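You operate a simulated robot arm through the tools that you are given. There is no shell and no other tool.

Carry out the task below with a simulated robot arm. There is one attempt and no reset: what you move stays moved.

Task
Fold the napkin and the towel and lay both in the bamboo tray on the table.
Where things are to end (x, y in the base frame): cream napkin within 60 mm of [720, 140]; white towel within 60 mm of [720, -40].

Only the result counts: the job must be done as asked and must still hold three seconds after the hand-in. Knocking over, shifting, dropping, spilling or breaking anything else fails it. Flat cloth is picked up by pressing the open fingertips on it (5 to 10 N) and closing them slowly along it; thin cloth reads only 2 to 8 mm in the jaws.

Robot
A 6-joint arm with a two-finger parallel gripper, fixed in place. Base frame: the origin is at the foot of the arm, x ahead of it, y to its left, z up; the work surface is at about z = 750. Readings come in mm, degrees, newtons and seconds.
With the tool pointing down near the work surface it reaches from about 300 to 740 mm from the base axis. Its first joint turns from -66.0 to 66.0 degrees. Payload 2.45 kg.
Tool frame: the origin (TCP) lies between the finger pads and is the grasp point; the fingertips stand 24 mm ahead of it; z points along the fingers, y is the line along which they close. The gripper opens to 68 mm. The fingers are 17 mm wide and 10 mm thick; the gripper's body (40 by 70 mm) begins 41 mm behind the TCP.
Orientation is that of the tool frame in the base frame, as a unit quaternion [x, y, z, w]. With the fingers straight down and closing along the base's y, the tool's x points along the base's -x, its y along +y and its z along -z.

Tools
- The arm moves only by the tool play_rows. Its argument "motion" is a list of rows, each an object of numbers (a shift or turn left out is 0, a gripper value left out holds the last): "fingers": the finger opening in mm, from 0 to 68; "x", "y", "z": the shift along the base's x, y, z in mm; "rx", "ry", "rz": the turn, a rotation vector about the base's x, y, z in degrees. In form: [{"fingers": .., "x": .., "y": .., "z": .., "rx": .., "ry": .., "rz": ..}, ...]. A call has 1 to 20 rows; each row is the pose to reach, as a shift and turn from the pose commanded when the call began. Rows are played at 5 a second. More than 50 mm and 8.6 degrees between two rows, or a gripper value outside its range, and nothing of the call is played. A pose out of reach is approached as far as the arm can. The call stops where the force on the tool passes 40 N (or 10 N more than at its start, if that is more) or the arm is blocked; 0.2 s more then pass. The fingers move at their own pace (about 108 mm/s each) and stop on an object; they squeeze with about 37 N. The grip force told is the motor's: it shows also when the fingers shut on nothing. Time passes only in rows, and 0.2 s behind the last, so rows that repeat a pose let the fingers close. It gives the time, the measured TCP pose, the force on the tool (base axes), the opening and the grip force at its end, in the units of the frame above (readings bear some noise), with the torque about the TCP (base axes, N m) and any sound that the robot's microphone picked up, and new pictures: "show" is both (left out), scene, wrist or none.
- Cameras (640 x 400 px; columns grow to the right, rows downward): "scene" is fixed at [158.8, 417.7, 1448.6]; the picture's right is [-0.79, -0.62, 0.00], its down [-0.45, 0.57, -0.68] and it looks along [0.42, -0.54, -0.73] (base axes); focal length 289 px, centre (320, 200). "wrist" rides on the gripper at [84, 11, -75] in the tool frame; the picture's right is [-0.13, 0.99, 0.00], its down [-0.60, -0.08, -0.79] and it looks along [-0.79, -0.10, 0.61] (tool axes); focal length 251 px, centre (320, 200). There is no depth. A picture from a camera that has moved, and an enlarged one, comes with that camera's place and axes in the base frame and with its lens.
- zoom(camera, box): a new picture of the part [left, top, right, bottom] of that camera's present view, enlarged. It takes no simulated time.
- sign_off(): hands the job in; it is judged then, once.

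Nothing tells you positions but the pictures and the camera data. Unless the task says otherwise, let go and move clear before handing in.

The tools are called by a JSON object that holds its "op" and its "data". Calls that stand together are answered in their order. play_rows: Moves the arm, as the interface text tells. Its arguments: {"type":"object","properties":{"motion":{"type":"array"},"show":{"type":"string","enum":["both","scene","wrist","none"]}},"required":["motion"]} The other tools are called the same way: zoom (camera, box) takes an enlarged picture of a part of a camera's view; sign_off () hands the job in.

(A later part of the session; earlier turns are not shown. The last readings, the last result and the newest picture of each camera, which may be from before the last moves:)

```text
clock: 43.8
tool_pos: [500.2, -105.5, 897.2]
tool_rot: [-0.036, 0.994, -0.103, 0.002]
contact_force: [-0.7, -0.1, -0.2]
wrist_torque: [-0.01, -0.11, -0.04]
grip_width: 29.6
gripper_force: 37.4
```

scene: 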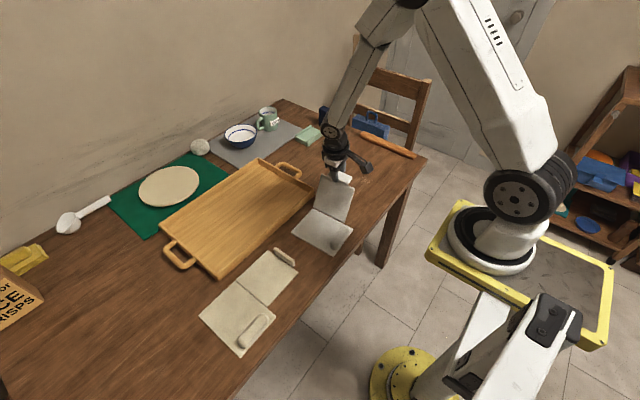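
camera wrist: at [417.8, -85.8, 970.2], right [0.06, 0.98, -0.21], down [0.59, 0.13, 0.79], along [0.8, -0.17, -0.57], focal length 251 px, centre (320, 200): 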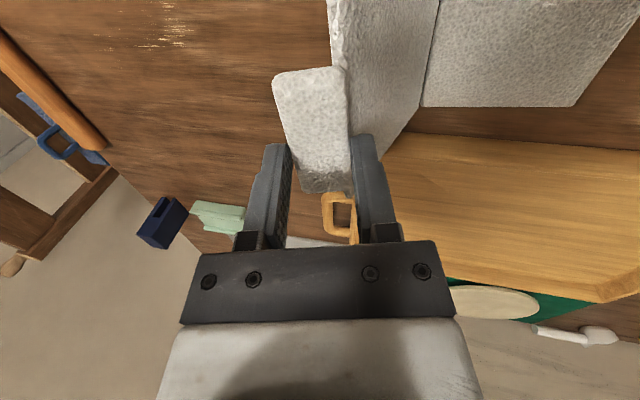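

Load gone; the path was a couple of millimetres low. I continue past vertical, to about 94°, with the tool tilt following so the lip stays bent by about 60°.

{"op": "play_rows", "data": {"motion": [{"fingers": 20, "x": -0.5, "y": 7.0, "z": 2.8, "rx": -2, "ry": -0.15}, {"x": -1.1, "y": 14.1, "z": 5.0, "rx": -4, "ry": -0.31}, {"x": -1.7, "y": 21.8, "z": 6.8, "rx": -7, "ry": -0.54}, {"x": -2.3, "y": 29.5, "z": 8.2, "rx": -10, "ry": -0.77}, {"x": -2.9, "y": 37.4, "z": 9.2, "rx": -13, "ry": -1.0}, {"x": -3.5, "y": 45.2, "z": 9.6, "rx": -16, "ry": -1.23}, {"x": -4.1, "y": 53.0, "z": 9.7, "rx": -19, "ry": -1.46}, {"x": -4.7, "y": 60.8, "z": 9.4, "rx": -22, "ry": -1.69}, {"x": -4.7, "y": 60.8, "z": 9.4, "rx": -22, "ry": -1.69}], "show": "both"}}

{"op": "zoom", "data": {"camera": "scene", "box": [260, 140, 380, 270]}}

{"op": "zoom", "data": {"camera": "wrist", "box": [200, 0, 640, 240]}}

```text
clock: 45.8
tool_pos: [495.4, -45.4, 910.5]
tool_rot: [-0.035, 0.955, -0.293, 0.012]
contact_force: [-0.4, -0.2, -0.6]
wrist_torque: [0.02, 0.06, 0.01]
grip_width: 29.5
gripper_force: 37.1
camera wrist: at [409.3, -0.7, 966.8], right [0.07, 0.83, -0.56], down [0.57, 0.42, 0.7], along [0.82, -0.37, -0.45], focal length 251 px, centre (320, 200)
```

scene: 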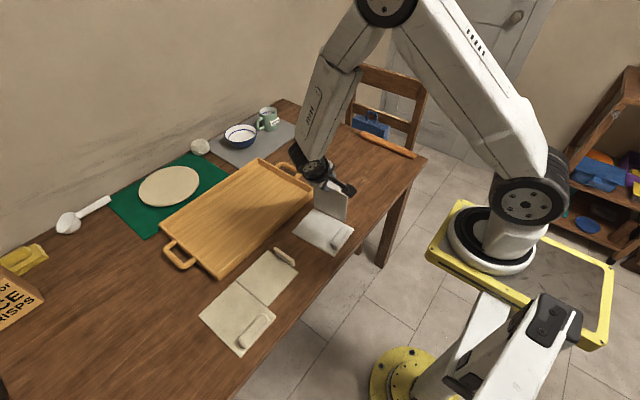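
wrist: 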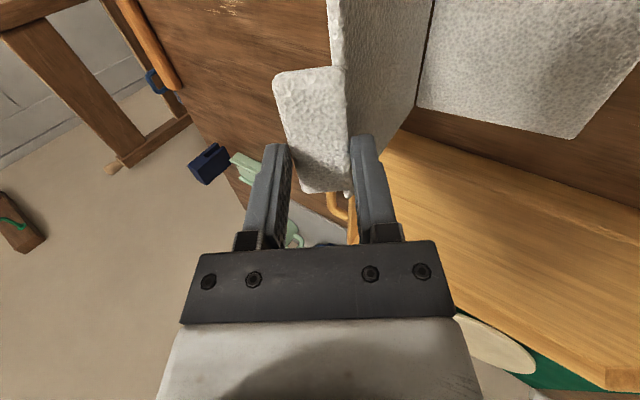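

```text
3.08 times, centred on (320, 205) of scene
camera zoom: at [158.8, 417.7, 1448.6], right [-0.79, -0.62, 0.0], down [-0.45, 0.57, -0.68], along [0.42, -0.54, -0.73], focal length 890 px, centre (320, 185)
```

zoom: 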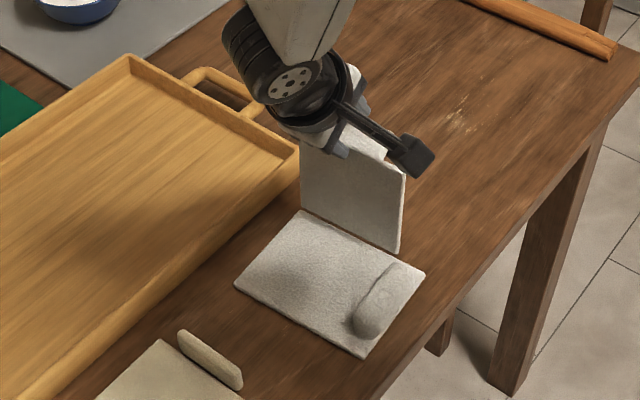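

```text
1.45 times, centred on (420, 120) of wrist
camera zoom: at [409.3, -0.7, 966.8], right [0.07, 0.83, -0.56], down [0.57, 0.42, 0.7], along [0.82, -0.37, -0.45], focal length 366 px, centre (174, 316)
```

zoom: 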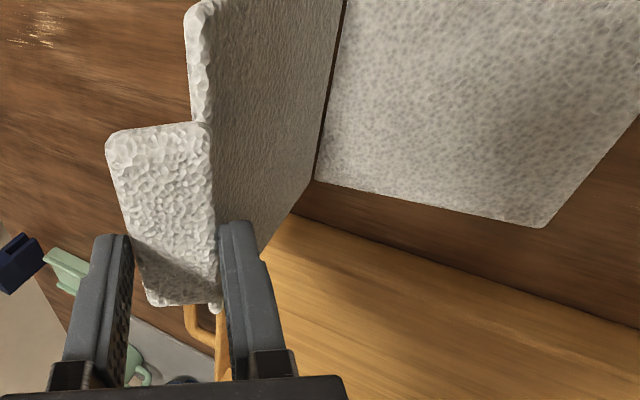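

The flap stands just past vertical with no load. I carry it on over to about 148°, with the hand staying outside the fold.

{"op": "play_rows", "data": {"motion": [{"fingers": 20, "x": -1.2, "y": 15.7, "z": -1.5, "rx": -6, "ry": -0.46}, {"x": -2.4, "y": 31.0, "z": -4.8, "rx": -12, "ry": -0.92}, {"x": -3.5, "y": 45.9, "z": -9.8, "rx": -18, "ry": -1.38}, {"x": -4.6, "y": 60.1, "z": -16.2, "rx": -24, "ry": -1.84}, {"x": -5.7, "y": 73.6, "z": -24.2, "rx": -30, "ry": -2.3}, {"x": -6.6, "y": 86.2, "z": -33.5, "rx": -36, "ry": -2.76}, {"x": -7.5, "y": 97.7, "z": -44.3, "rx": -42, "ry": -3.22}, {"x": -8.3, "y": 108.1, "z": -56, "rx": -48, "ry": -3.68}, {"x": -8.3, "y": 108.1, "z": -56, "rx": -48, "ry": -3.68}], "show": "both"}}

{"op": "zoom", "data": {"camera": "scene", "box": [240, 140, 380, 290]}}

{"op": "zoom", "data": {"camera": "wrist", "box": [200, 0, 640, 240]}}

```text
clock: 47.8
tool_pos: [488.7, 63.1, 853.8]
tool_rot: [-0.027, 0.754, -0.656, 0.025]
contact_force: [-0.7, -0.2, -0.7]
wrist_torque: [0.02, 0.09, -0.01]
grip_width: 29.5
gripper_force: 36.2
camera wrist: at [400.1, 132.4, 853.2], right [0.12, 0.14, -0.98], down [0.54, 0.82, 0.19], along [0.83, -0.56, 0.02], focal length 251 px, centre (320, 200)
```

scene: 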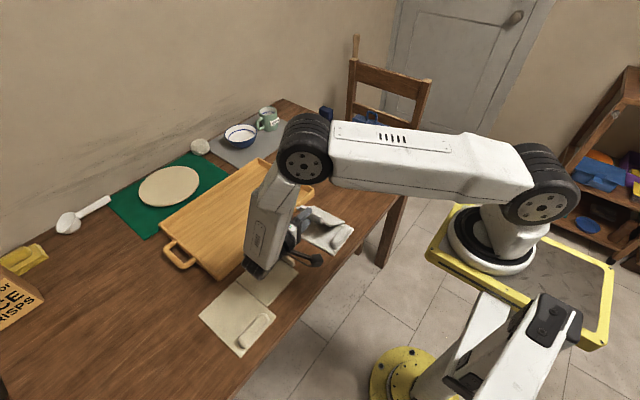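
wrist: 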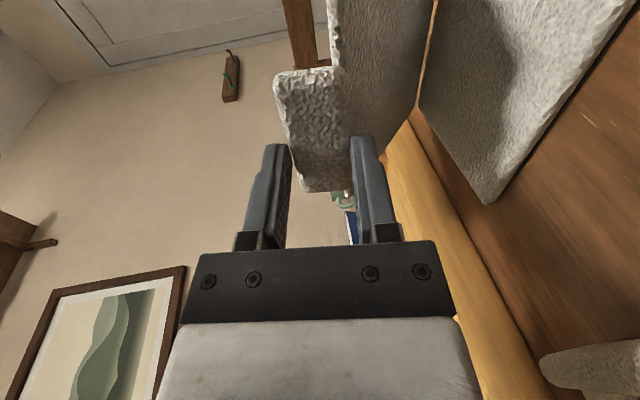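

```text
2.67 times, centred on (310, 215) of scene
camera zoom: at [158.8, 417.7, 1448.6], right [-0.79, -0.62, 0.0], down [-0.45, 0.57, -0.68], along [0.42, -0.54, -0.73], focal length 772 px, centre (347, 160)
```

zoom: 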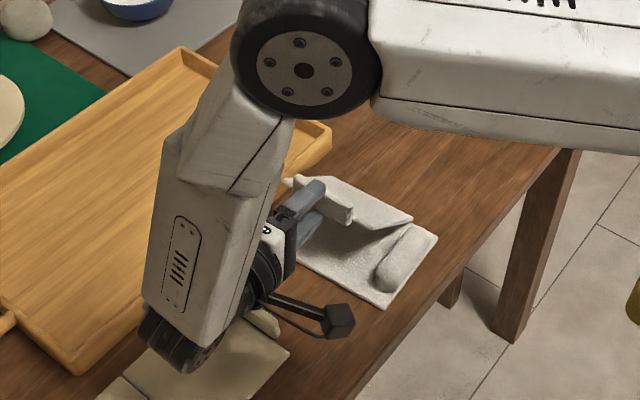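

```text
1.45 times, centred on (420, 120) of wrist
camera zoom: at [400.1, 132.4, 853.2], right [0.12, 0.14, -0.98], down [0.54, 0.82, 0.19], along [0.83, -0.56, 0.02], focal length 366 px, centre (174, 316)
```

zoom: 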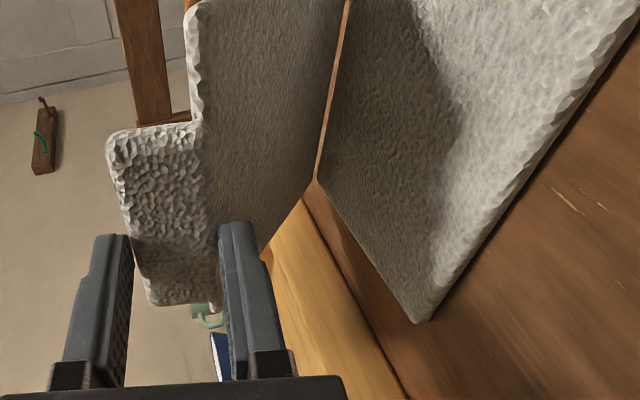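

The flap leans about 140° over. I lower it a little more, open the fingers and slide out along +y, then up.

{"op": "play_rows", "data": {"motion": [{"fingers": 20, "x": -0.3, "y": 4.2, "z": -6, "rx": -2, "ry": -0.15}, {"x": -0.7, "y": 8.5, "z": -12, "rx": -4, "ry": -0.31}, {"fingers": 34, "x": -0.7, "y": 8.5, "z": -12, "rx": -4, "ry": -0.31}, {"fingers": 40, "x": -0.7, "y": 8.5, "z": -12, "rx": -4, "ry": -0.31}, {"x": -2.3, "y": 30, "z": -12, "rx": -4, "ry": -0.31}, {"x": -4.2, "y": 55, "z": -11, "rx": -4, "ry": -0.31}, {"x": -5, "y": 70, "z": 5, "rx": -4, "ry": -0.31}, {"x": -5, "y": 70, "z": 45, "rx": -4, "ry": -0.31}, {"x": -5, "y": 70, "z": 60, "rx": -4, "ry": -0.31}], "show": "both"}}

{"op": "zoom", "data": {"camera": "scene", "box": [240, 140, 380, 290]}}

```text
clock: 49.8
tool_pos: [483.3, 132.2, 914.1]
tool_rot: [-0.027, 0.729, -0.683, 0.027]
contact_force: [-0.3, -0.1, 0.3]
wrist_torque: [-0.01, -0.01, 0.01]
grip_width: 40.1
gripper_force: 0.2
camera wrist: at [394.0, 202.2, 907.7], right [0.13, 0.08, -0.99], down [0.54, 0.83, 0.13], along [0.83, -0.55, 0.06], focal length 251 px, centre (320, 200)
```

scene: 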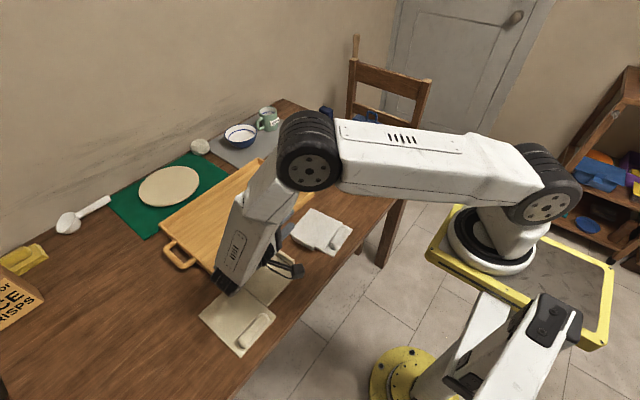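
wrist: 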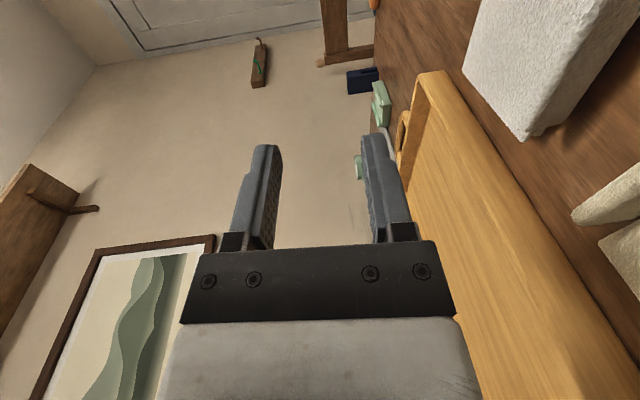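

```text
2.67 times, centred on (310, 215) of scene
camera zoom: at [158.8, 417.7, 1448.6], right [-0.79, -0.62, 0.0], down [-0.45, 0.57, -0.68], along [0.42, -0.54, -0.73], focal length 772 px, centre (347, 160)
```

zoom: 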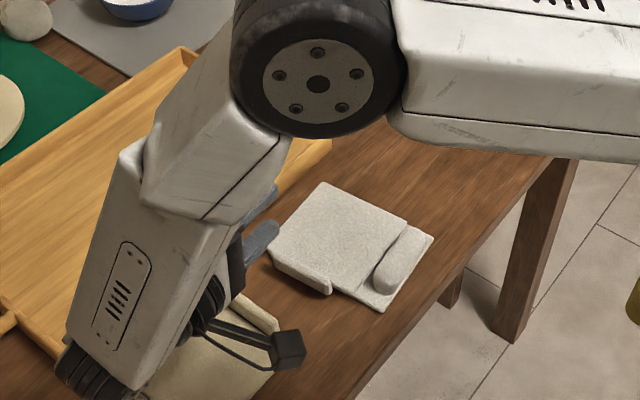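

The towel is folded, with the lip hanging over its +y edge and the roll exposed on its low-x side. I bring the tool back upright above the roll.

{"op": "play_rows", "data": {"motion": [{"fingers": 60, "x": -3, "y": -8, "z": 10, "rx": 7.8, "ry": 0.3, "rz": -0.3}, {"x": -6, "y": -18, "z": 20, "rx": 15.7, "ry": 0.6, "rz": -0.6}, {"x": -10, "y": -30, "z": 25, "rx": 23.5, "ry": 0.9, "rz": -0.9}, {"x": -14, "y": -42, "z": 25, "rx": 31.4, "ry": 1.2, "rz": -1.2}, {"x": -18, "y": -55, "z": 25, "rx": 39.2, "ry": 1.5, "rz": -1.5}, {"x": -22, "y": -68, "z": 25, "rx": 47.1, "ry": 1.9, "rz": -1.9}, {"x": -26, "y": -82, "z": 25, "rx": 54.9, "ry": 2.2, "rz": -2.2}, {"x": -30, "y": -96, "z": 25, "rx": 62.8, "ry": 2.5, "rz": -2.5}, {"x": -35, "y": -110, "z": 25, "rx": 70.6, "ry": 2.8, "rz": -2.8}, {"x": -40, "y": -125, "z": 25, "rx": 78.5, "ry": 3.1, "rz": -3.1}, {"x": -45, "y": -135, "z": 25, "rx": 86.3, "ry": 3.4, "rz": -3.4}, {"x": -45, "y": -135, "z": 25, "rx": 86.3, "ry": 3.4, "rz": -3.4}], "show": "both"}}

{"op": "zoom", "data": {"camera": "scene", "box": [270, 180, 370, 270]}}

```text
clock: 52.4
tool_pos: [438.4, -4.3, 939.4]
tool_rot: [0.002, 1.0, 0.001, 0.001]
contact_force: [-0.1, 0.5, -0.9]
wrist_torque: [0.03, 0.0, 0.01]
grip_width: 60.2
gripper_force: 0.1
camera wrist: at [356.2, 7.9, 1014.4], right [0.13, 0.99, 0.0], down [0.6, -0.08, 0.79], along [0.79, -0.1, -0.61], focal length 251 px, centre (320, 200)
```

scene: 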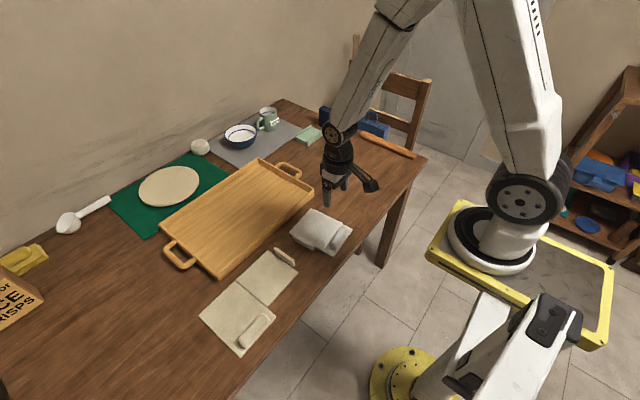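
wrist: 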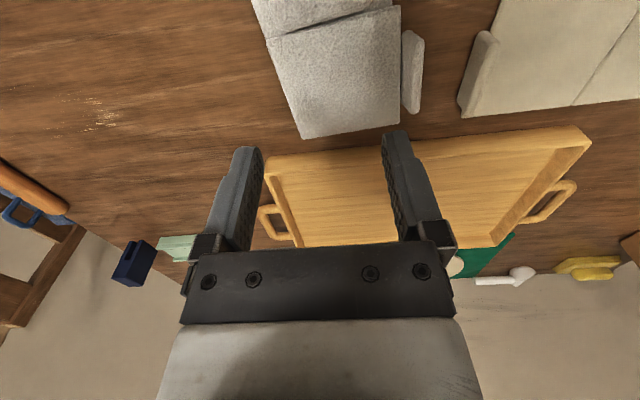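

```text
4.44 times, centred on (320, 225) of scene
camera zoom: at [158.8, 417.7, 1448.6], right [-0.79, -0.62, 0.0], down [-0.45, 0.57, -0.68], along [0.42, -0.54, -0.73], focal length 1286 px, centre (320, 89)
```

zoom: 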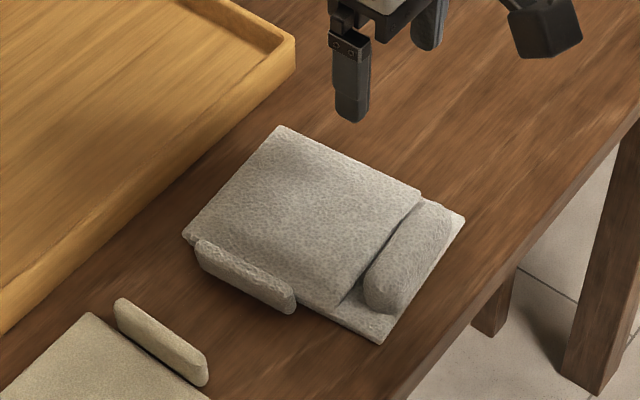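

The fold looks flat, and the roll's centre is at about (415, 0), aligned nearly along y. I turn the tool about -86° so the fingers close across the roll, then look from above.

{"op": "play_rows", "data": {"motion": [{"fingers": 60, "x": -2, "rz": -7.8}, {"x": -4, "rz": -15.6}, {"x": -6, "rz": -23.4}, {"x": -8, "rz": -31.2}, {"x": -10, "rz": -39}, {"x": -12, "rz": -46.8}, {"x": -14, "rz": -54.6}, {"x": -16, "rz": -62.4}, {"x": -18, "rz": -70.2}, {"x": -20, "rz": -78}, {"x": -22, "rz": -85.5}, {"x": -22, "rz": -85.5}], "show": "both"}}

```text
clock: 55.0
tool_pos: [417.9, -2.4, 938.4]
tool_rot: [0.68, 0.733, 0.002, 0.002]
contact_force: [0.4, 0.5, 0.1]
wrist_torque: [0.03, 0.0, 0.01]
grip_width: 59.9
gripper_force: 0.0
camera wrist: at [422.3, 83.0, 1014.4], right [1.0, -0.05, 0.0], down [-0.04, -0.61, 0.79], along [-0.04, -0.79, -0.61], focal length 251 px, centre (320, 200)
```

scene: 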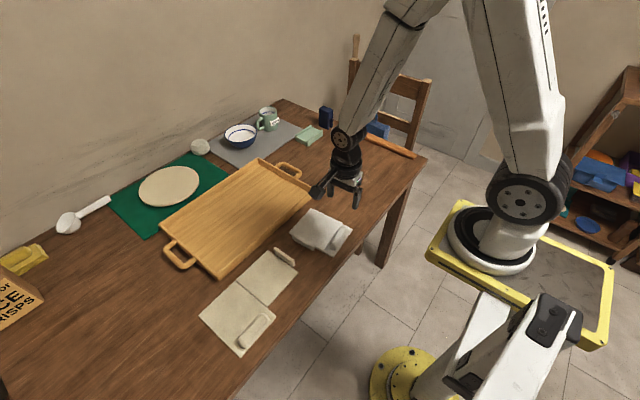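
wrist: 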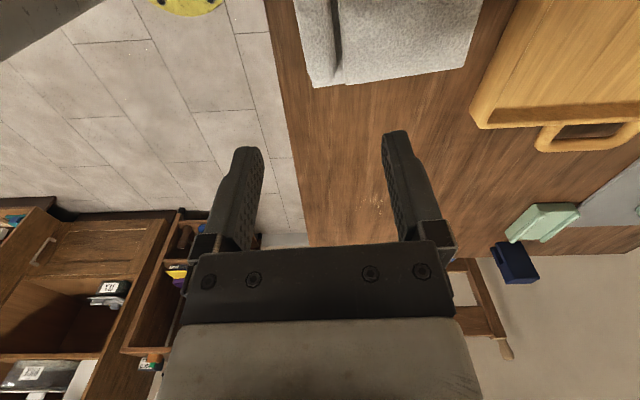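

{"op": "zoom", "data": {"camera": "wrist", "box": [260, 0, 500, 120]}}

{"op": "zoom", "data": {"camera": "scene", "box": [280, 190, 370, 270]}}

```text
2.67 times, centred on (380, 60) of wrist
camera zoom: at [422.3, 83.0, 1014.4], right [1.0, -0.05, 0.0], down [-0.04, -0.61, 0.79], along [-0.04, -0.79, -0.61], focal length 670 px, centre (160, 573)
```

zoom: 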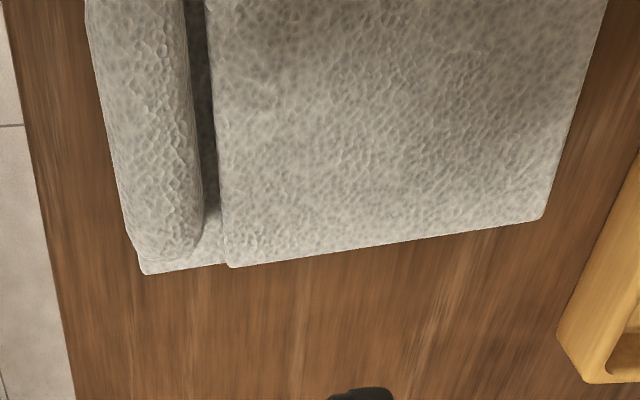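

```text
5.00 times, centred on (325, 230) of scene
camera zoom: at [158.8, 417.7, 1448.6], right [-0.79, -0.62, 0.0], down [-0.45, 0.57, -0.68], along [0.42, -0.54, -0.73], focal length 1447 px, centre (295, 50)
```

zoom: 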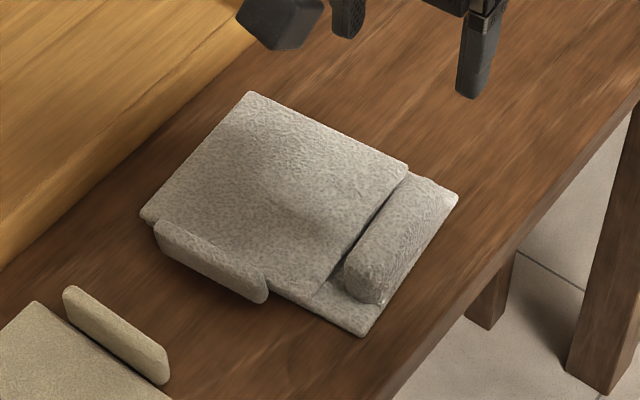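

The roll is about 28 mm wide, centred at x≈416 near y≈0, with the flap's edge just 6 mm beside it. I descend over it and stop with the fingertips just above the flap.

{"op": "play_rows", "data": {"motion": [{"fingers": 46, "x": -1, "z": -40}, {"x": -1.8, "z": -80}, {"x": -1.8, "z": -115}, {"x": -1.8, "z": -138}, {"x": -1.8, "z": -143}, {"x": -1.8, "z": -143}], "show": "both"}}

{"op": "zoom", "data": {"camera": "wrist", "box": [200, 20, 460, 200]}}

{"op": "zoom", "data": {"camera": "scene", "box": [290, 180, 380, 260]}}

```text
clock: 56.4
tool_pos: [415.6, -1.2, 795.7]
tool_rot: [0.68, 0.733, 0.001, 0.001]
contact_force: [0.6, 0.2, 0.0]
wrist_torque: [0.02, 0.01, -0.01]
grip_width: 45.9
gripper_force: 0.2
camera wrist: at [419.1, 84.8, 871.0], right [1.0, -0.05, 0.0], down [-0.03, -0.61, 0.79], along [-0.04, -0.79, -0.61], focal length 251 px, centre (320, 200)
```

scene: 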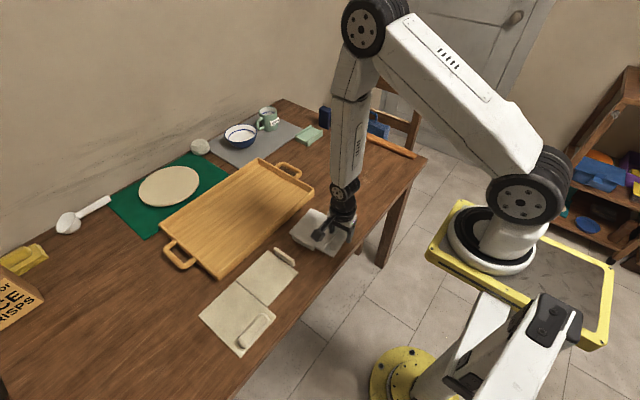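
wrist: 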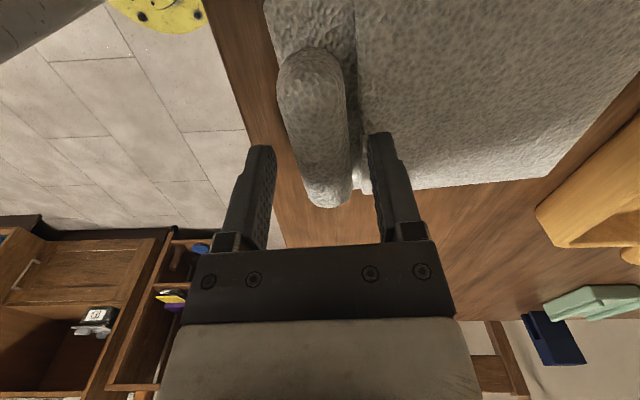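

```text
2.22 times, centred on (330, 110) of wrist
camera zoom: at [419.1, 84.8, 871.0], right [1.0, -0.05, 0.0], down [-0.03, -0.61, 0.79], along [-0.04, -0.79, -0.61], focal length 559 px, centre (298, 400)
```

zoom: 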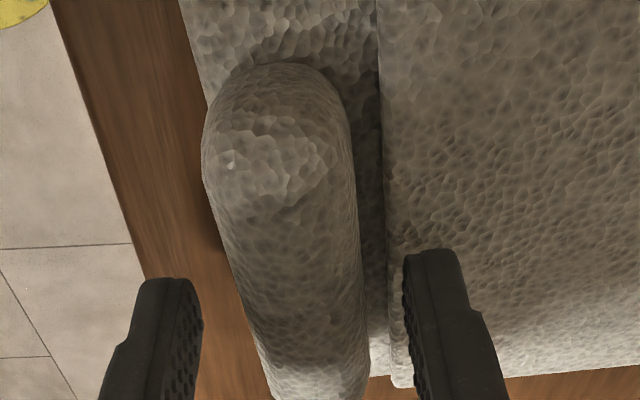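

```text
5.00 times, centred on (335, 220) of scene
camera zoom: at [158.8, 417.7, 1448.6], right [-0.79, -0.62, 0.0], down [-0.45, 0.57, -0.68], along [0.42, -0.54, -0.73], focal length 1447 px, centre (245, 100)
```

zoom: 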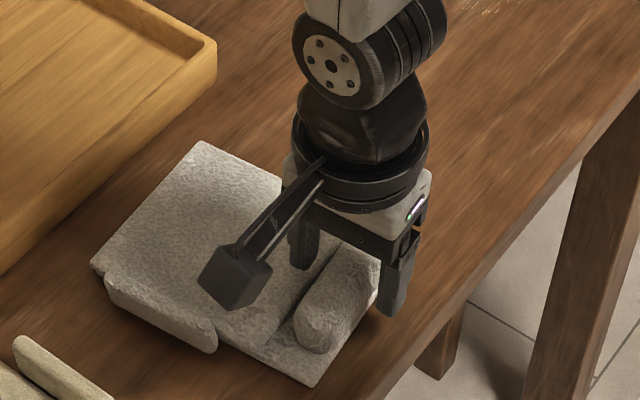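

Centred on the roll. I narrow the fingers and lower the last few millimetres, then close.

{"op": "play_rows", "data": {"motion": [{"fingers": 36, "z": 0}, {"fingers": 36, "z": -4}, {"z": -7}, {"z": -8.5}, {"z": -8.5}], "show": "none"}}

```text
clock: 57.5
tool_pos: [415.6, -0.8, 788.1]
tool_rot: [0.679, 0.735, 0.002, 0.002]
contact_force: [-2.9, 6.1, 28.7]
wrist_torque: [0.34, -0.53, 0.27]
grip_width: 34.1
gripper_force: 0.0
```

The fingertip is pressing on the flap's edge, so I back off 2 mm and then close.

{"op": "play_rows", "data": {"motion": [{"fingers": 36, "z": 1}, {"z": 2.2}, {"z": 2.2}, {"fingers": 32, "z": 2.2}, {"fingers": 29, "z": 2.2}, {"fingers": 26, "z": 2.2}, {"fingers": 23, "z": 2.2}, {"fingers": 20, "z": 2.2}, {"fingers": 16, "z": 2.2}, {"fingers": 16, "z": 2.2}], "show": "both"}}

{"op": "zoom", "data": {"camera": "wrist", "box": [200, 20, 460, 200]}}

```text
clock: 59.8
tool_pos: [414.3, -0.4, 789.5]
tool_rot: [0.679, 0.734, 0.001, 0.001]
contact_force: [-1.8, -0.2, 0.6]
wrist_torque: [0.1, 0.14, 0.07]
grip_width: 27.3
gripper_force: 37.1
camera wrist: at [419.4, 83.5, 864.5], right [1.0, -0.05, 0.0], down [-0.03, -0.61, 0.79], along [-0.04, -0.79, -0.61], focal length 251 px, centre (320, 200)
```

scene: 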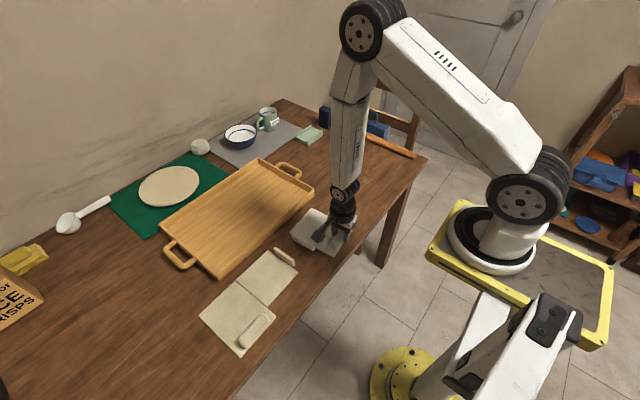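
wrist: 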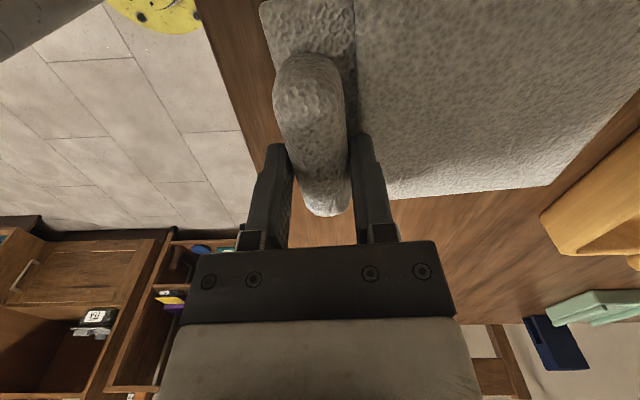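

```text
2.22 times, centred on (330, 110) of wrist
camera zoom: at [419.4, 83.5, 864.5], right [1.0, -0.05, 0.0], down [-0.03, -0.61, 0.79], along [-0.04, -0.79, -0.61], focal length 559 px, centre (298, 400)
```

zoom: 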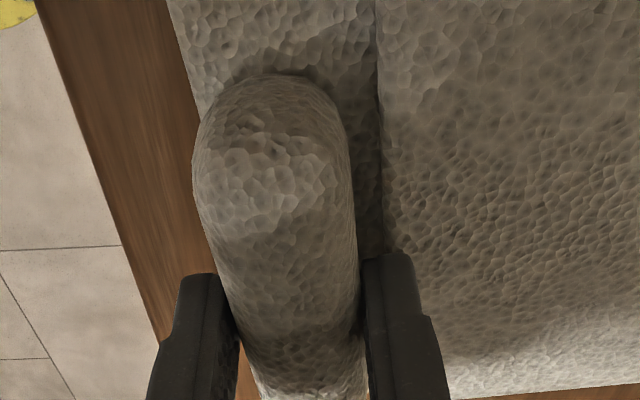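

The roll is gripped at 27 mm. I lift slowly and check that the folded towel comes up intact.

{"op": "play_rows", "data": {"motion": [{"fingers": 16, "z": 5}, {"z": 12}, {"z": 20}, {"z": 30}, {"z": 40}, {"z": 40}], "show": "both"}}

{"op": "zoom", "data": {"camera": "scene", "box": [270, 170, 380, 270]}}

```text
clock: 61.1
tool_pos: [415.5, -1.2, 829.1]
tool_rot: [0.679, 0.734, 0.001, 0.001]
contact_force: [-0.3, 0.1, -1.5]
wrist_torque: [0.0, 0.04, 0.01]
grip_width: 27.6
gripper_force: 36.9
camera wrist: at [420.3, 84.4, 904.1], right [1.0, -0.05, 0.0], down [-0.03, -0.61, 0.79], along [-0.04, -0.79, -0.61], focal length 251 px, centre (320, 200)
```

scene: 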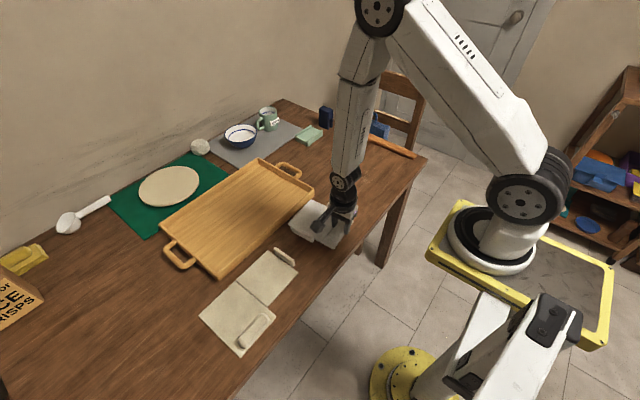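
wrist: 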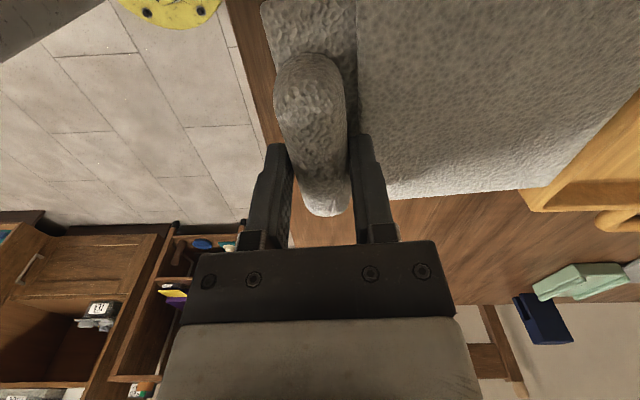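

```text
4.00 times, centred on (325, 220) of scene
camera zoom: at [158.8, 417.7, 1448.6], right [-0.79, -0.62, 0.0], down [-0.45, 0.57, -0.68], along [0.42, -0.54, -0.73], focal length 1158 px, centre (300, 120)
```

zoom: 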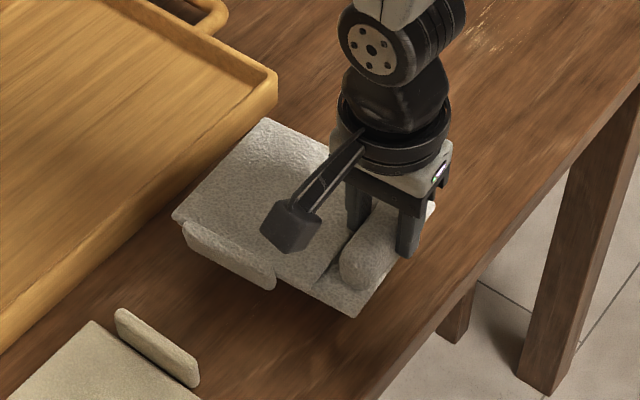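

The towel lifts cleanly and stays folded. I raise it above the tray rim and carry it to about x 662, y -13.

{"op": "play_rows", "data": {"motion": [{"fingers": 16, "z": 20}, {"z": 45}, {"z": 70}, {"x": 20, "y": -1, "z": 75, "rz": -0.5}, {"x": 48, "y": -2, "z": 75, "rz": -1}, {"x": 78, "y": -4, "z": 75, "rz": -1.5}, {"x": 108, "y": -5, "z": 75, "rz": -2}, {"x": 138, "y": -7, "z": 75, "rz": -2.5}, {"x": 168, "y": -8, "z": 75, "rz": -3}, {"x": 198, "y": -10, "z": 75, "rz": -3.5}, {"x": 225, "y": -11, "z": 75, "rz": -4}, {"x": 247, "y": -12, "z": 75, "rz": -4.5}, {"x": 247, "y": -12, "z": 75, "rz": -4.5}], "show": "both"}}

{"op": "zoom", "data": {"camera": "scene", "box": [150, 110, 350, 280]}}

```text
clock: 64.0
tool_pos: [664.9, -14.3, 901.8]
tool_rot: [0.708, 0.707, 0.001, 0.0]
contact_force: [0.8, 0.1, -1.9]
wrist_torque: [-0.03, 0.02, 0.04]
grip_width: 27.6
gripper_force: 37.1
camera wrist: at [677.2, 70.3, 976.8], right [0.99, -0.13, 0.0], down [-0.08, -0.6, 0.79], along [-0.1, -0.79, -0.61], focal length 251 px, centre (320, 200)
```

scene: 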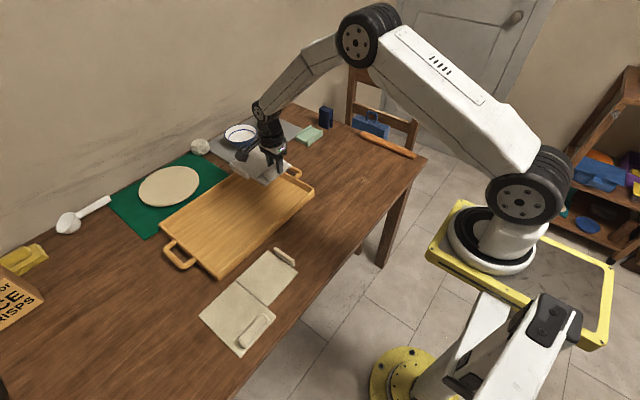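
wrist: 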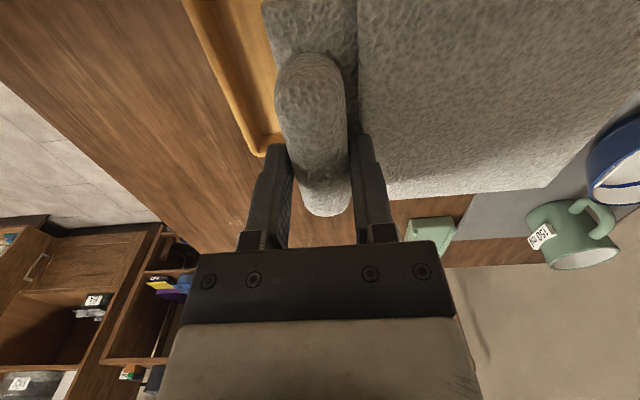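

```text
2.35 times, centred on (250, 195) of scene
camera zoom: at [158.8, 417.7, 1448.6], right [-0.79, -0.62, 0.0], down [-0.45, 0.57, -0.68], along [0.42, -0.54, -0.73], focal length 681 px, centre (485, 212)
```

zoom: 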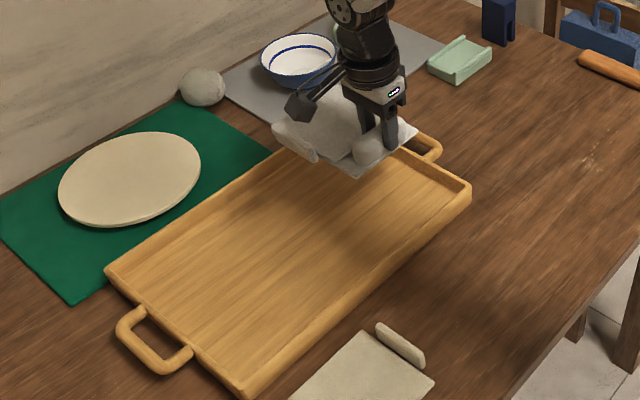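

I check where the tray's -y wall is relative to the towel before lowering.

{"op": "zoom", "data": {"camera": "wrist", "box": [170, 0, 330, 180]}}

{"op": "zoom", "data": {"camera": "scene", "box": [250, 130, 330, 210]}}

```text
2.22 times, centred on (250, 90) of wrist
camera zoom: at [677.2, 70.3, 976.8], right [0.99, -0.13, 0.0], down [-0.08, -0.6, 0.79], along [-0.1, -0.79, -0.61], focal length 559 px, centre (476, 444)
```

zoom: 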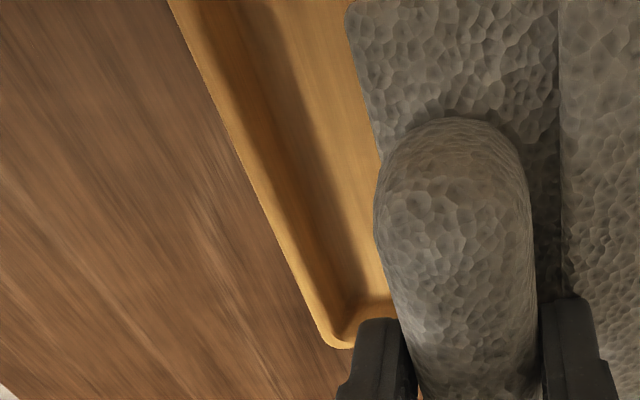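

```text
5.00 times, centred on (290, 170) of scene
camera zoom: at [158.8, 417.7, 1448.6], right [-0.79, -0.62, 0.0], down [-0.45, 0.57, -0.68], along [0.42, -0.54, -0.73], focal length 1447 px, centre (470, 350)
```

zoom: 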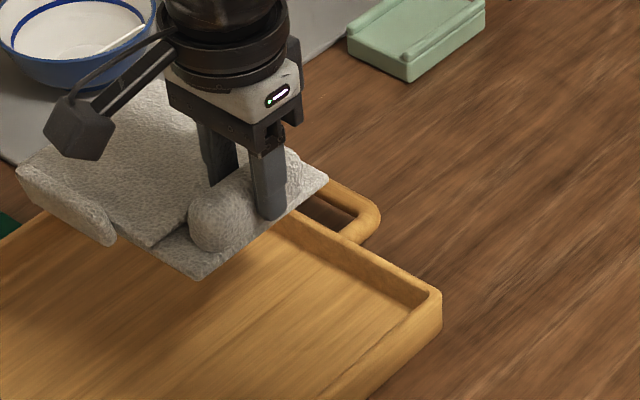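

The tray's inner -y wall is at about y -88, and the towel's edge will be at about -77, so it fits. I lower it toward the tray floor.

{"op": "play_rows", "data": {"motion": [{"fingers": 16, "z": -25}, {"z": -50}, {"z": -70}, {"z": -83}, {"z": -90}, {"z": -94}, {"z": -94}], "show": "both"}}

{"op": "zoom", "data": {"camera": "scene", "box": [220, 120, 330, 220]}}

```text
clock: 65.5
tool_pos: [661.0, -14.7, 811.0]
tool_rot: [0.708, 0.706, 0.002, 0.001]
contact_force: [1.2, 0.3, -1.6]
wrist_torque: [-0.03, 0.05, -0.02]
grip_width: 27.3
gripper_force: 37.4
camera wrist: at [673.5, 69.2, 885.5], right [0.99, -0.13, 0.0], down [-0.08, -0.6, 0.79], along [-0.1, -0.79, -0.61], focal length 251 px, centre (320, 200)
```

scene: 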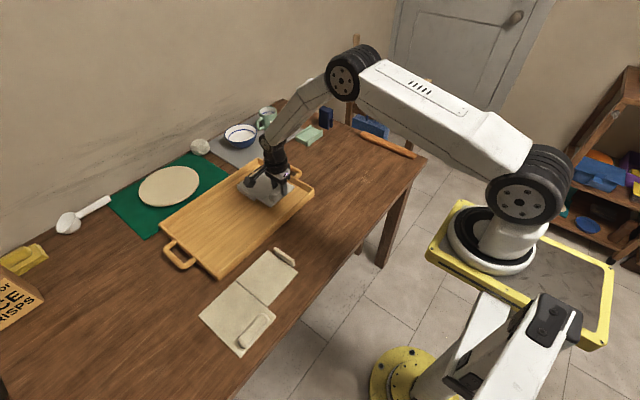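
wrist: 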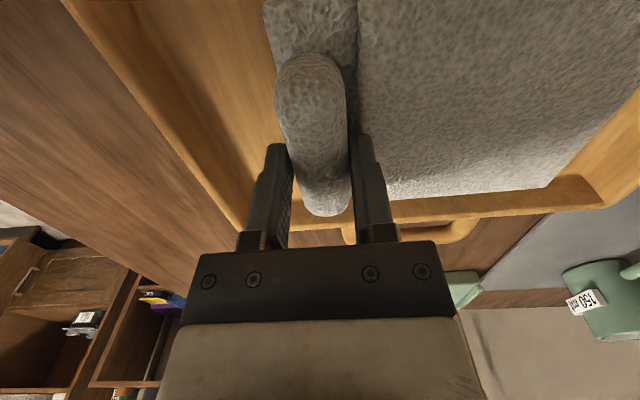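

```text
4.00 times, centred on (275, 170) of scene
camera zoom: at [158.8, 417.7, 1448.6], right [-0.79, -0.62, 0.0], down [-0.45, 0.57, -0.68], along [0.42, -0.54, -0.73], focal length 1158 px, centre (500, 320)
```

zoom: 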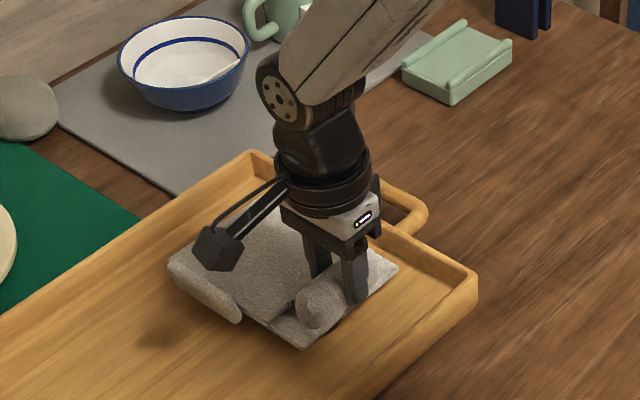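

The towel is inside the walls. I lower in small steps until it touches the floor.

{"op": "play_rows", "data": {"motion": [{"fingers": 16, "z": -3}, {"z": -6}, {"z": -8}, {"z": -8}], "show": "none"}}

```text
clock: 66.5
tool_pos: [661.9, -16.3, 802.0]
tool_rot: [0.707, 0.707, 0.001, 0.002]
contact_force: [1.7, -0.4, -1.6]
wrist_torque: [0.01, 0.07, 0.0]
grip_width: 27.7
gripper_force: 36.7
```

{"op": "play_rows", "data": {"motion": [{"fingers": 16, "z": -1.5}, {"z": -3}, {"z": -3}], "show": "none"}}

```text
clock: 67.3
tool_pos: [662.9, -15.2, 799.5]
tool_rot: [0.708, 0.706, 0.002, 0.001]
contact_force: [-0.3, 0.5, -1.1]
wrist_torque: [0.03, 0.07, -0.03]
grip_width: 27.5
gripper_force: 37.5
```

{"op": "play_rows", "data": {"motion": [{"fingers": 16, "z": -1}, {"z": -2}, {"z": -2}], "show": "wrist"}}

{"op": "zoom", "data": {"camera": "scene", "box": [220, 130, 320, 220]}}

```text
clock: 68.2
tool_pos: [662.8, -13.7, 798.3]
tool_rot: [0.708, 0.707, 0.002, 0.002]
contact_force: [-0.3, 0.5, -0.8]
wrist_torque: [0.0, 0.07, 0.02]
grip_width: 27.5
gripper_force: 37.3
camera wrist: at [673.9, 70.8, 873.1], right [0.99, -0.13, 0.0], down [-0.08, -0.6, 0.79], along [-0.1, -0.79, -0.61], focal length 251 px, centre (320, 200)
```

wrist: 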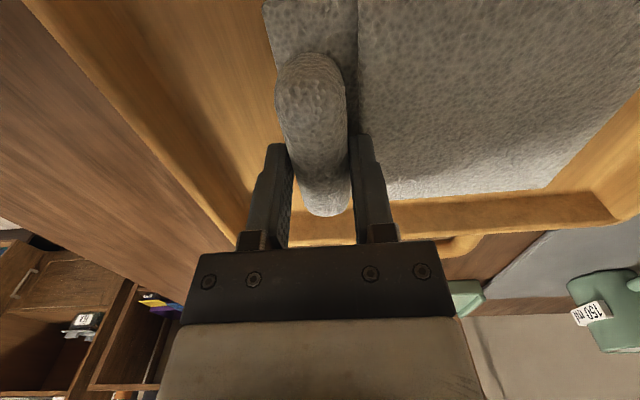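

```text
4.44 times, centred on (270, 175) of scene
camera zoom: at [158.8, 417.7, 1448.6], right [-0.79, -0.62, 0.0], down [-0.45, 0.57, -0.68], along [0.42, -0.54, -0.73], focal length 1286 px, centre (542, 311)
```

zoom: 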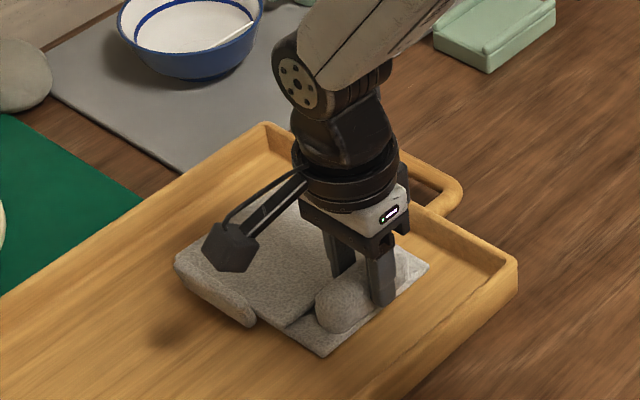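

{"op": "play_rows", "data": {"motion": [{"fingers": 16, "z": -1}, {"z": -2}, {"z": -2}], "show": "none"}}

```text
clock: 69.0
tool_pos: [662.9, -13.9, 797.0]
tool_rot: [0.708, 0.707, 0.002, 0.002]
contact_force: [-4.7, 2.4, 19.0]
wrist_torque: [0.35, 0.33, 0.07]
grip_width: 27.2
gripper_force: 36.5
```

The base rests on the tray floor. I ease up a millimetre, open a little, and lift straight off.

{"op": "play_rows", "data": {"motion": [{"fingers": 16, "z": 1}, {"z": 1.2}, {"fingers": 30, "z": 1.2}, {"fingers": 36, "z": 1.2}, {"fingers": 38, "z": 1.5}, {"z": 12}, {"z": 30}, {"z": 60}, {"z": 100}, {"z": 140}], "show": "both"}}

{"op": "zoom", "data": {"camera": "scene", "box": [220, 130, 330, 230]}}

```text
clock: 71.2
tool_pos: [663.2, -13.8, 937.1]
tool_rot: [0.708, 0.706, 0.001, 0.001]
contact_force: [0.0, -0.3, 0.6]
wrist_torque: [0.0, -0.05, 0.01]
grip_width: 38.0
gripper_force: 0.0
camera wrist: at [674.8, 70.7, 1012.1], right [0.99, -0.13, 0.0], down [-0.08, -0.6, 0.79], along [-0.1, -0.79, -0.61], focal length 251 px, centre (320, 200)
```

scene: 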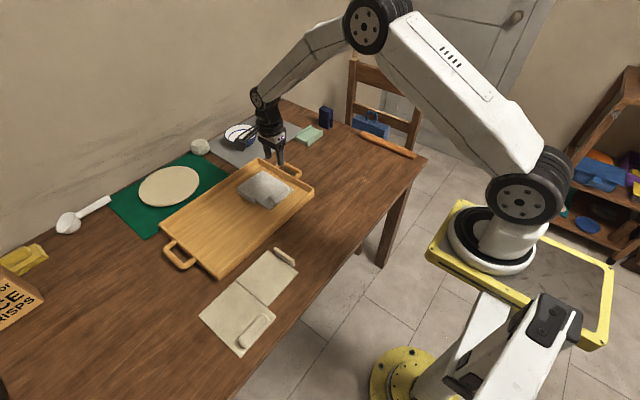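
wrist: 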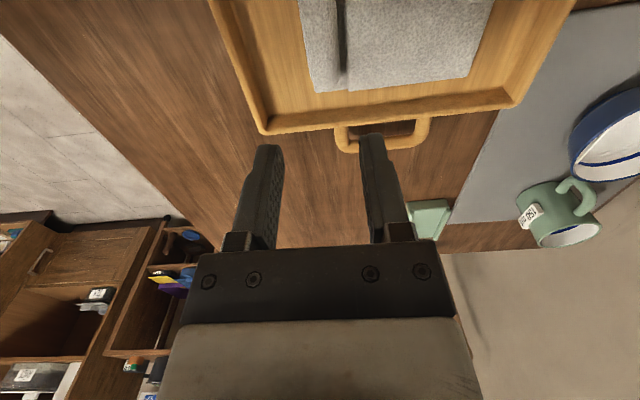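

```text
4.00 times, centred on (275, 180) of scene
camera zoom: at [158.8, 417.7, 1448.6], right [-0.79, -0.62, 0.0], down [-0.45, 0.57, -0.68], along [0.42, -0.54, -0.73], focal length 1158 px, centre (500, 280)
```

zoom: 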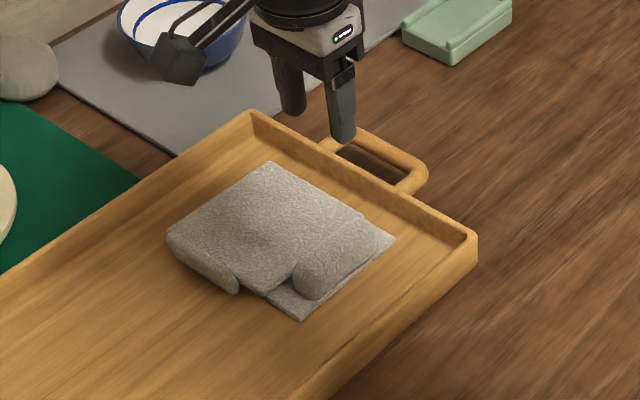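

The towel sits folded in the tray, with its base centre at about (723, -14) and crease at y≈-70. Next is the napkin: since the lip pivots freely, I can grip its standing lip and carry it over in an arc with the tool upright throughout. I move above the napkin's lip, turning back to yaw 0.

{"op": "play_rows", "data": {"motion": [{"fingers": 68, "z": 10, "x": -8, "y": 6, "rz": 8.2}, {"z": 20, "x": -20, "y": 16, "rz": 16.4}, {"z": 20, "x": -35, "y": 30, "rz": 24.6}, {"z": 20, "x": -52, "y": 46, "rz": 32.8}, {"z": 15, "x": -70, "y": 62, "rz": 41}, {"z": 10, "x": -88, "y": 78, "rz": 49.2}, {"z": 5, "x": -106, "y": 94, "rz": 57.4}, {"z": 0, "x": -124, "y": 110, "rz": 65.6}, {"z": -10, "x": -140, "y": 126, "rz": 73.8}, {"z": -20, "x": -155, "y": 142, "rz": 82}, {"z": -30, "x": -166, "y": 157, "rz": 90.1}, {"z": -30, "x": -166, "y": 157, "rz": 90.1}], "show": "both"}}

{"op": "zoom", "data": {"camera": "wrist", "box": [240, 0, 480, 140]}}

{"op": "zoom", "data": {"camera": "scene", "box": [190, 220, 320, 360]}}

```text
clock: 73.8
tool_pos: [496.7, 143.8, 904.3]
tool_rot: [-0.001, 1.0, 0.002, 0.0]
contact_force: [0.0, -0.5, -0.1]
wrist_torque: [-0.02, -0.01, 0.02]
grip_width: 67.9
gripper_force: 0.0
camera wrist: at [413.4, 154.8, 980.8], right [0.13, 0.99, 0.0], down [0.6, -0.08, 0.79], along [0.79, -0.1, -0.61], focal length 251 px, centre (320, 200)
```

scene: 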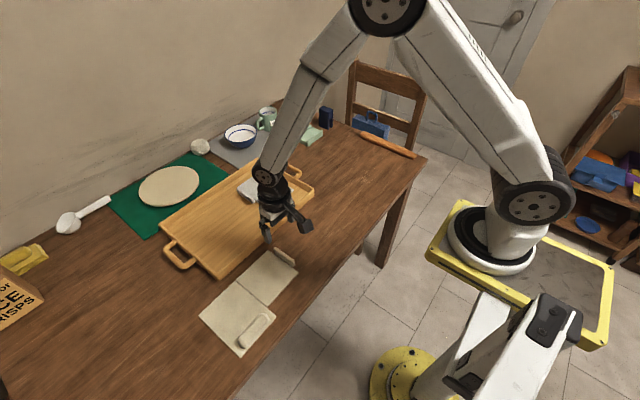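
wrist: 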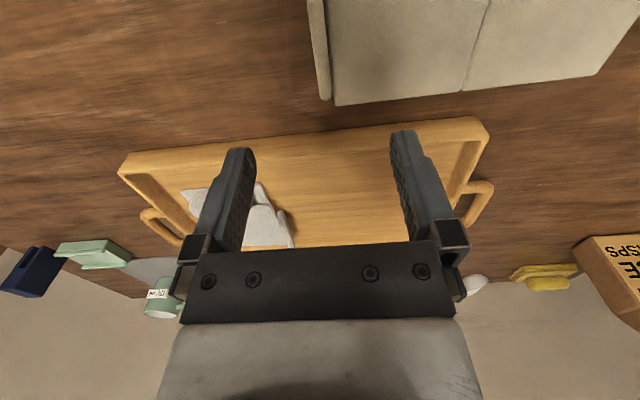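

```text
2.67 times, centred on (360, 70) of wrist
camera zoom: at [413.4, 154.8, 980.8], right [0.13, 0.99, 0.0], down [0.6, -0.08, 0.79], along [0.79, -0.1, -0.61], focal length 670 px, centre (213, 547)
```

zoom: 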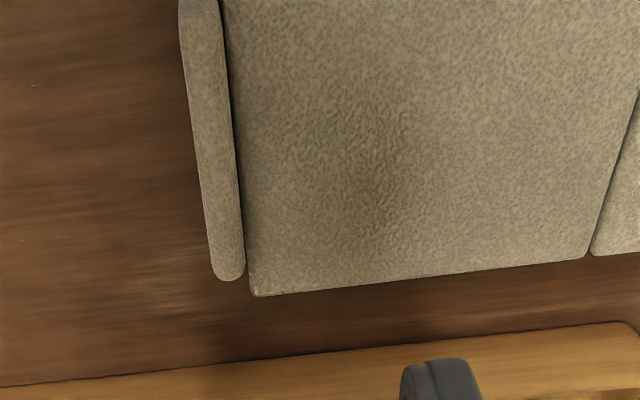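

```text
2.86 times, centred on (255, 290) of scene
camera zoom: at [158.8, 417.7, 1448.6], right [-0.79, -0.62, 0.0], down [-0.45, 0.57, -0.68], along [0.42, -0.54, -0.73], focal length 827 px, centre (506, -57)
```

zoom: 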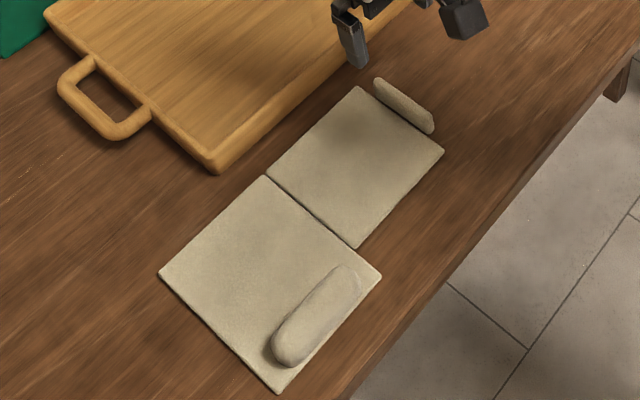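

The lip is standing and nearly centred under the tool. I lower in two steps with a small +1 mm correction.

{"op": "play_rows", "data": {"motion": [{"fingers": 68, "y": 0.5, "z": -35}, {"y": 1, "z": -70}, {"y": 1, "z": -90}, {"y": 1, "z": -90}], "show": "wrist"}}

{"op": "zoom", "data": {"camera": "wrist", "box": [220, 30, 440, 180]}}

```text
clock: 74.8
tool_pos: [495.9, 146.9, 814.8]
tool_rot: [0.0, 1.0, 0.002, 0.0]
contact_force: [-0.2, 0.4, 0.8]
wrist_torque: [-0.03, 0.0, -0.01]
grip_width: 68.0
gripper_force: 0.1
camera wrist: at [411.9, 158.1, 890.5], right [0.13, 0.99, 0.0], down [0.6, -0.08, 0.79], along [0.79, -0.1, -0.61], focal length 251 px, centre (320, 200)
```

wrist: 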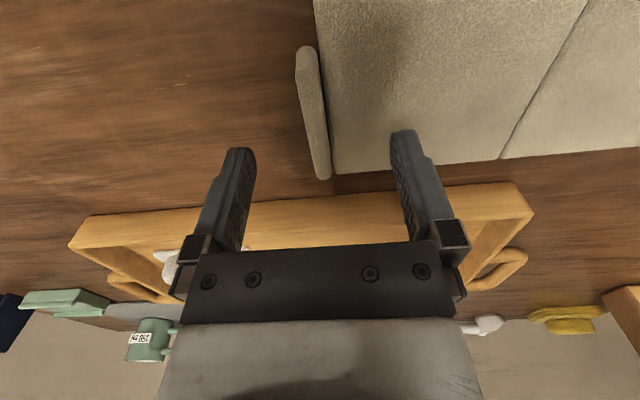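

```text
2.67 times, centred on (330, 105) of wrist
camera zoom: at [411.9, 158.1, 890.5], right [0.13, 0.99, 0.0], down [0.6, -0.08, 0.79], along [0.79, -0.1, -0.61], focal length 670 px, centre (293, 453)
```

zoom: 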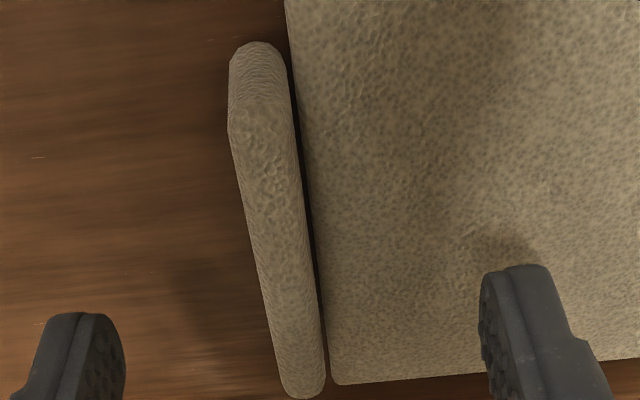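

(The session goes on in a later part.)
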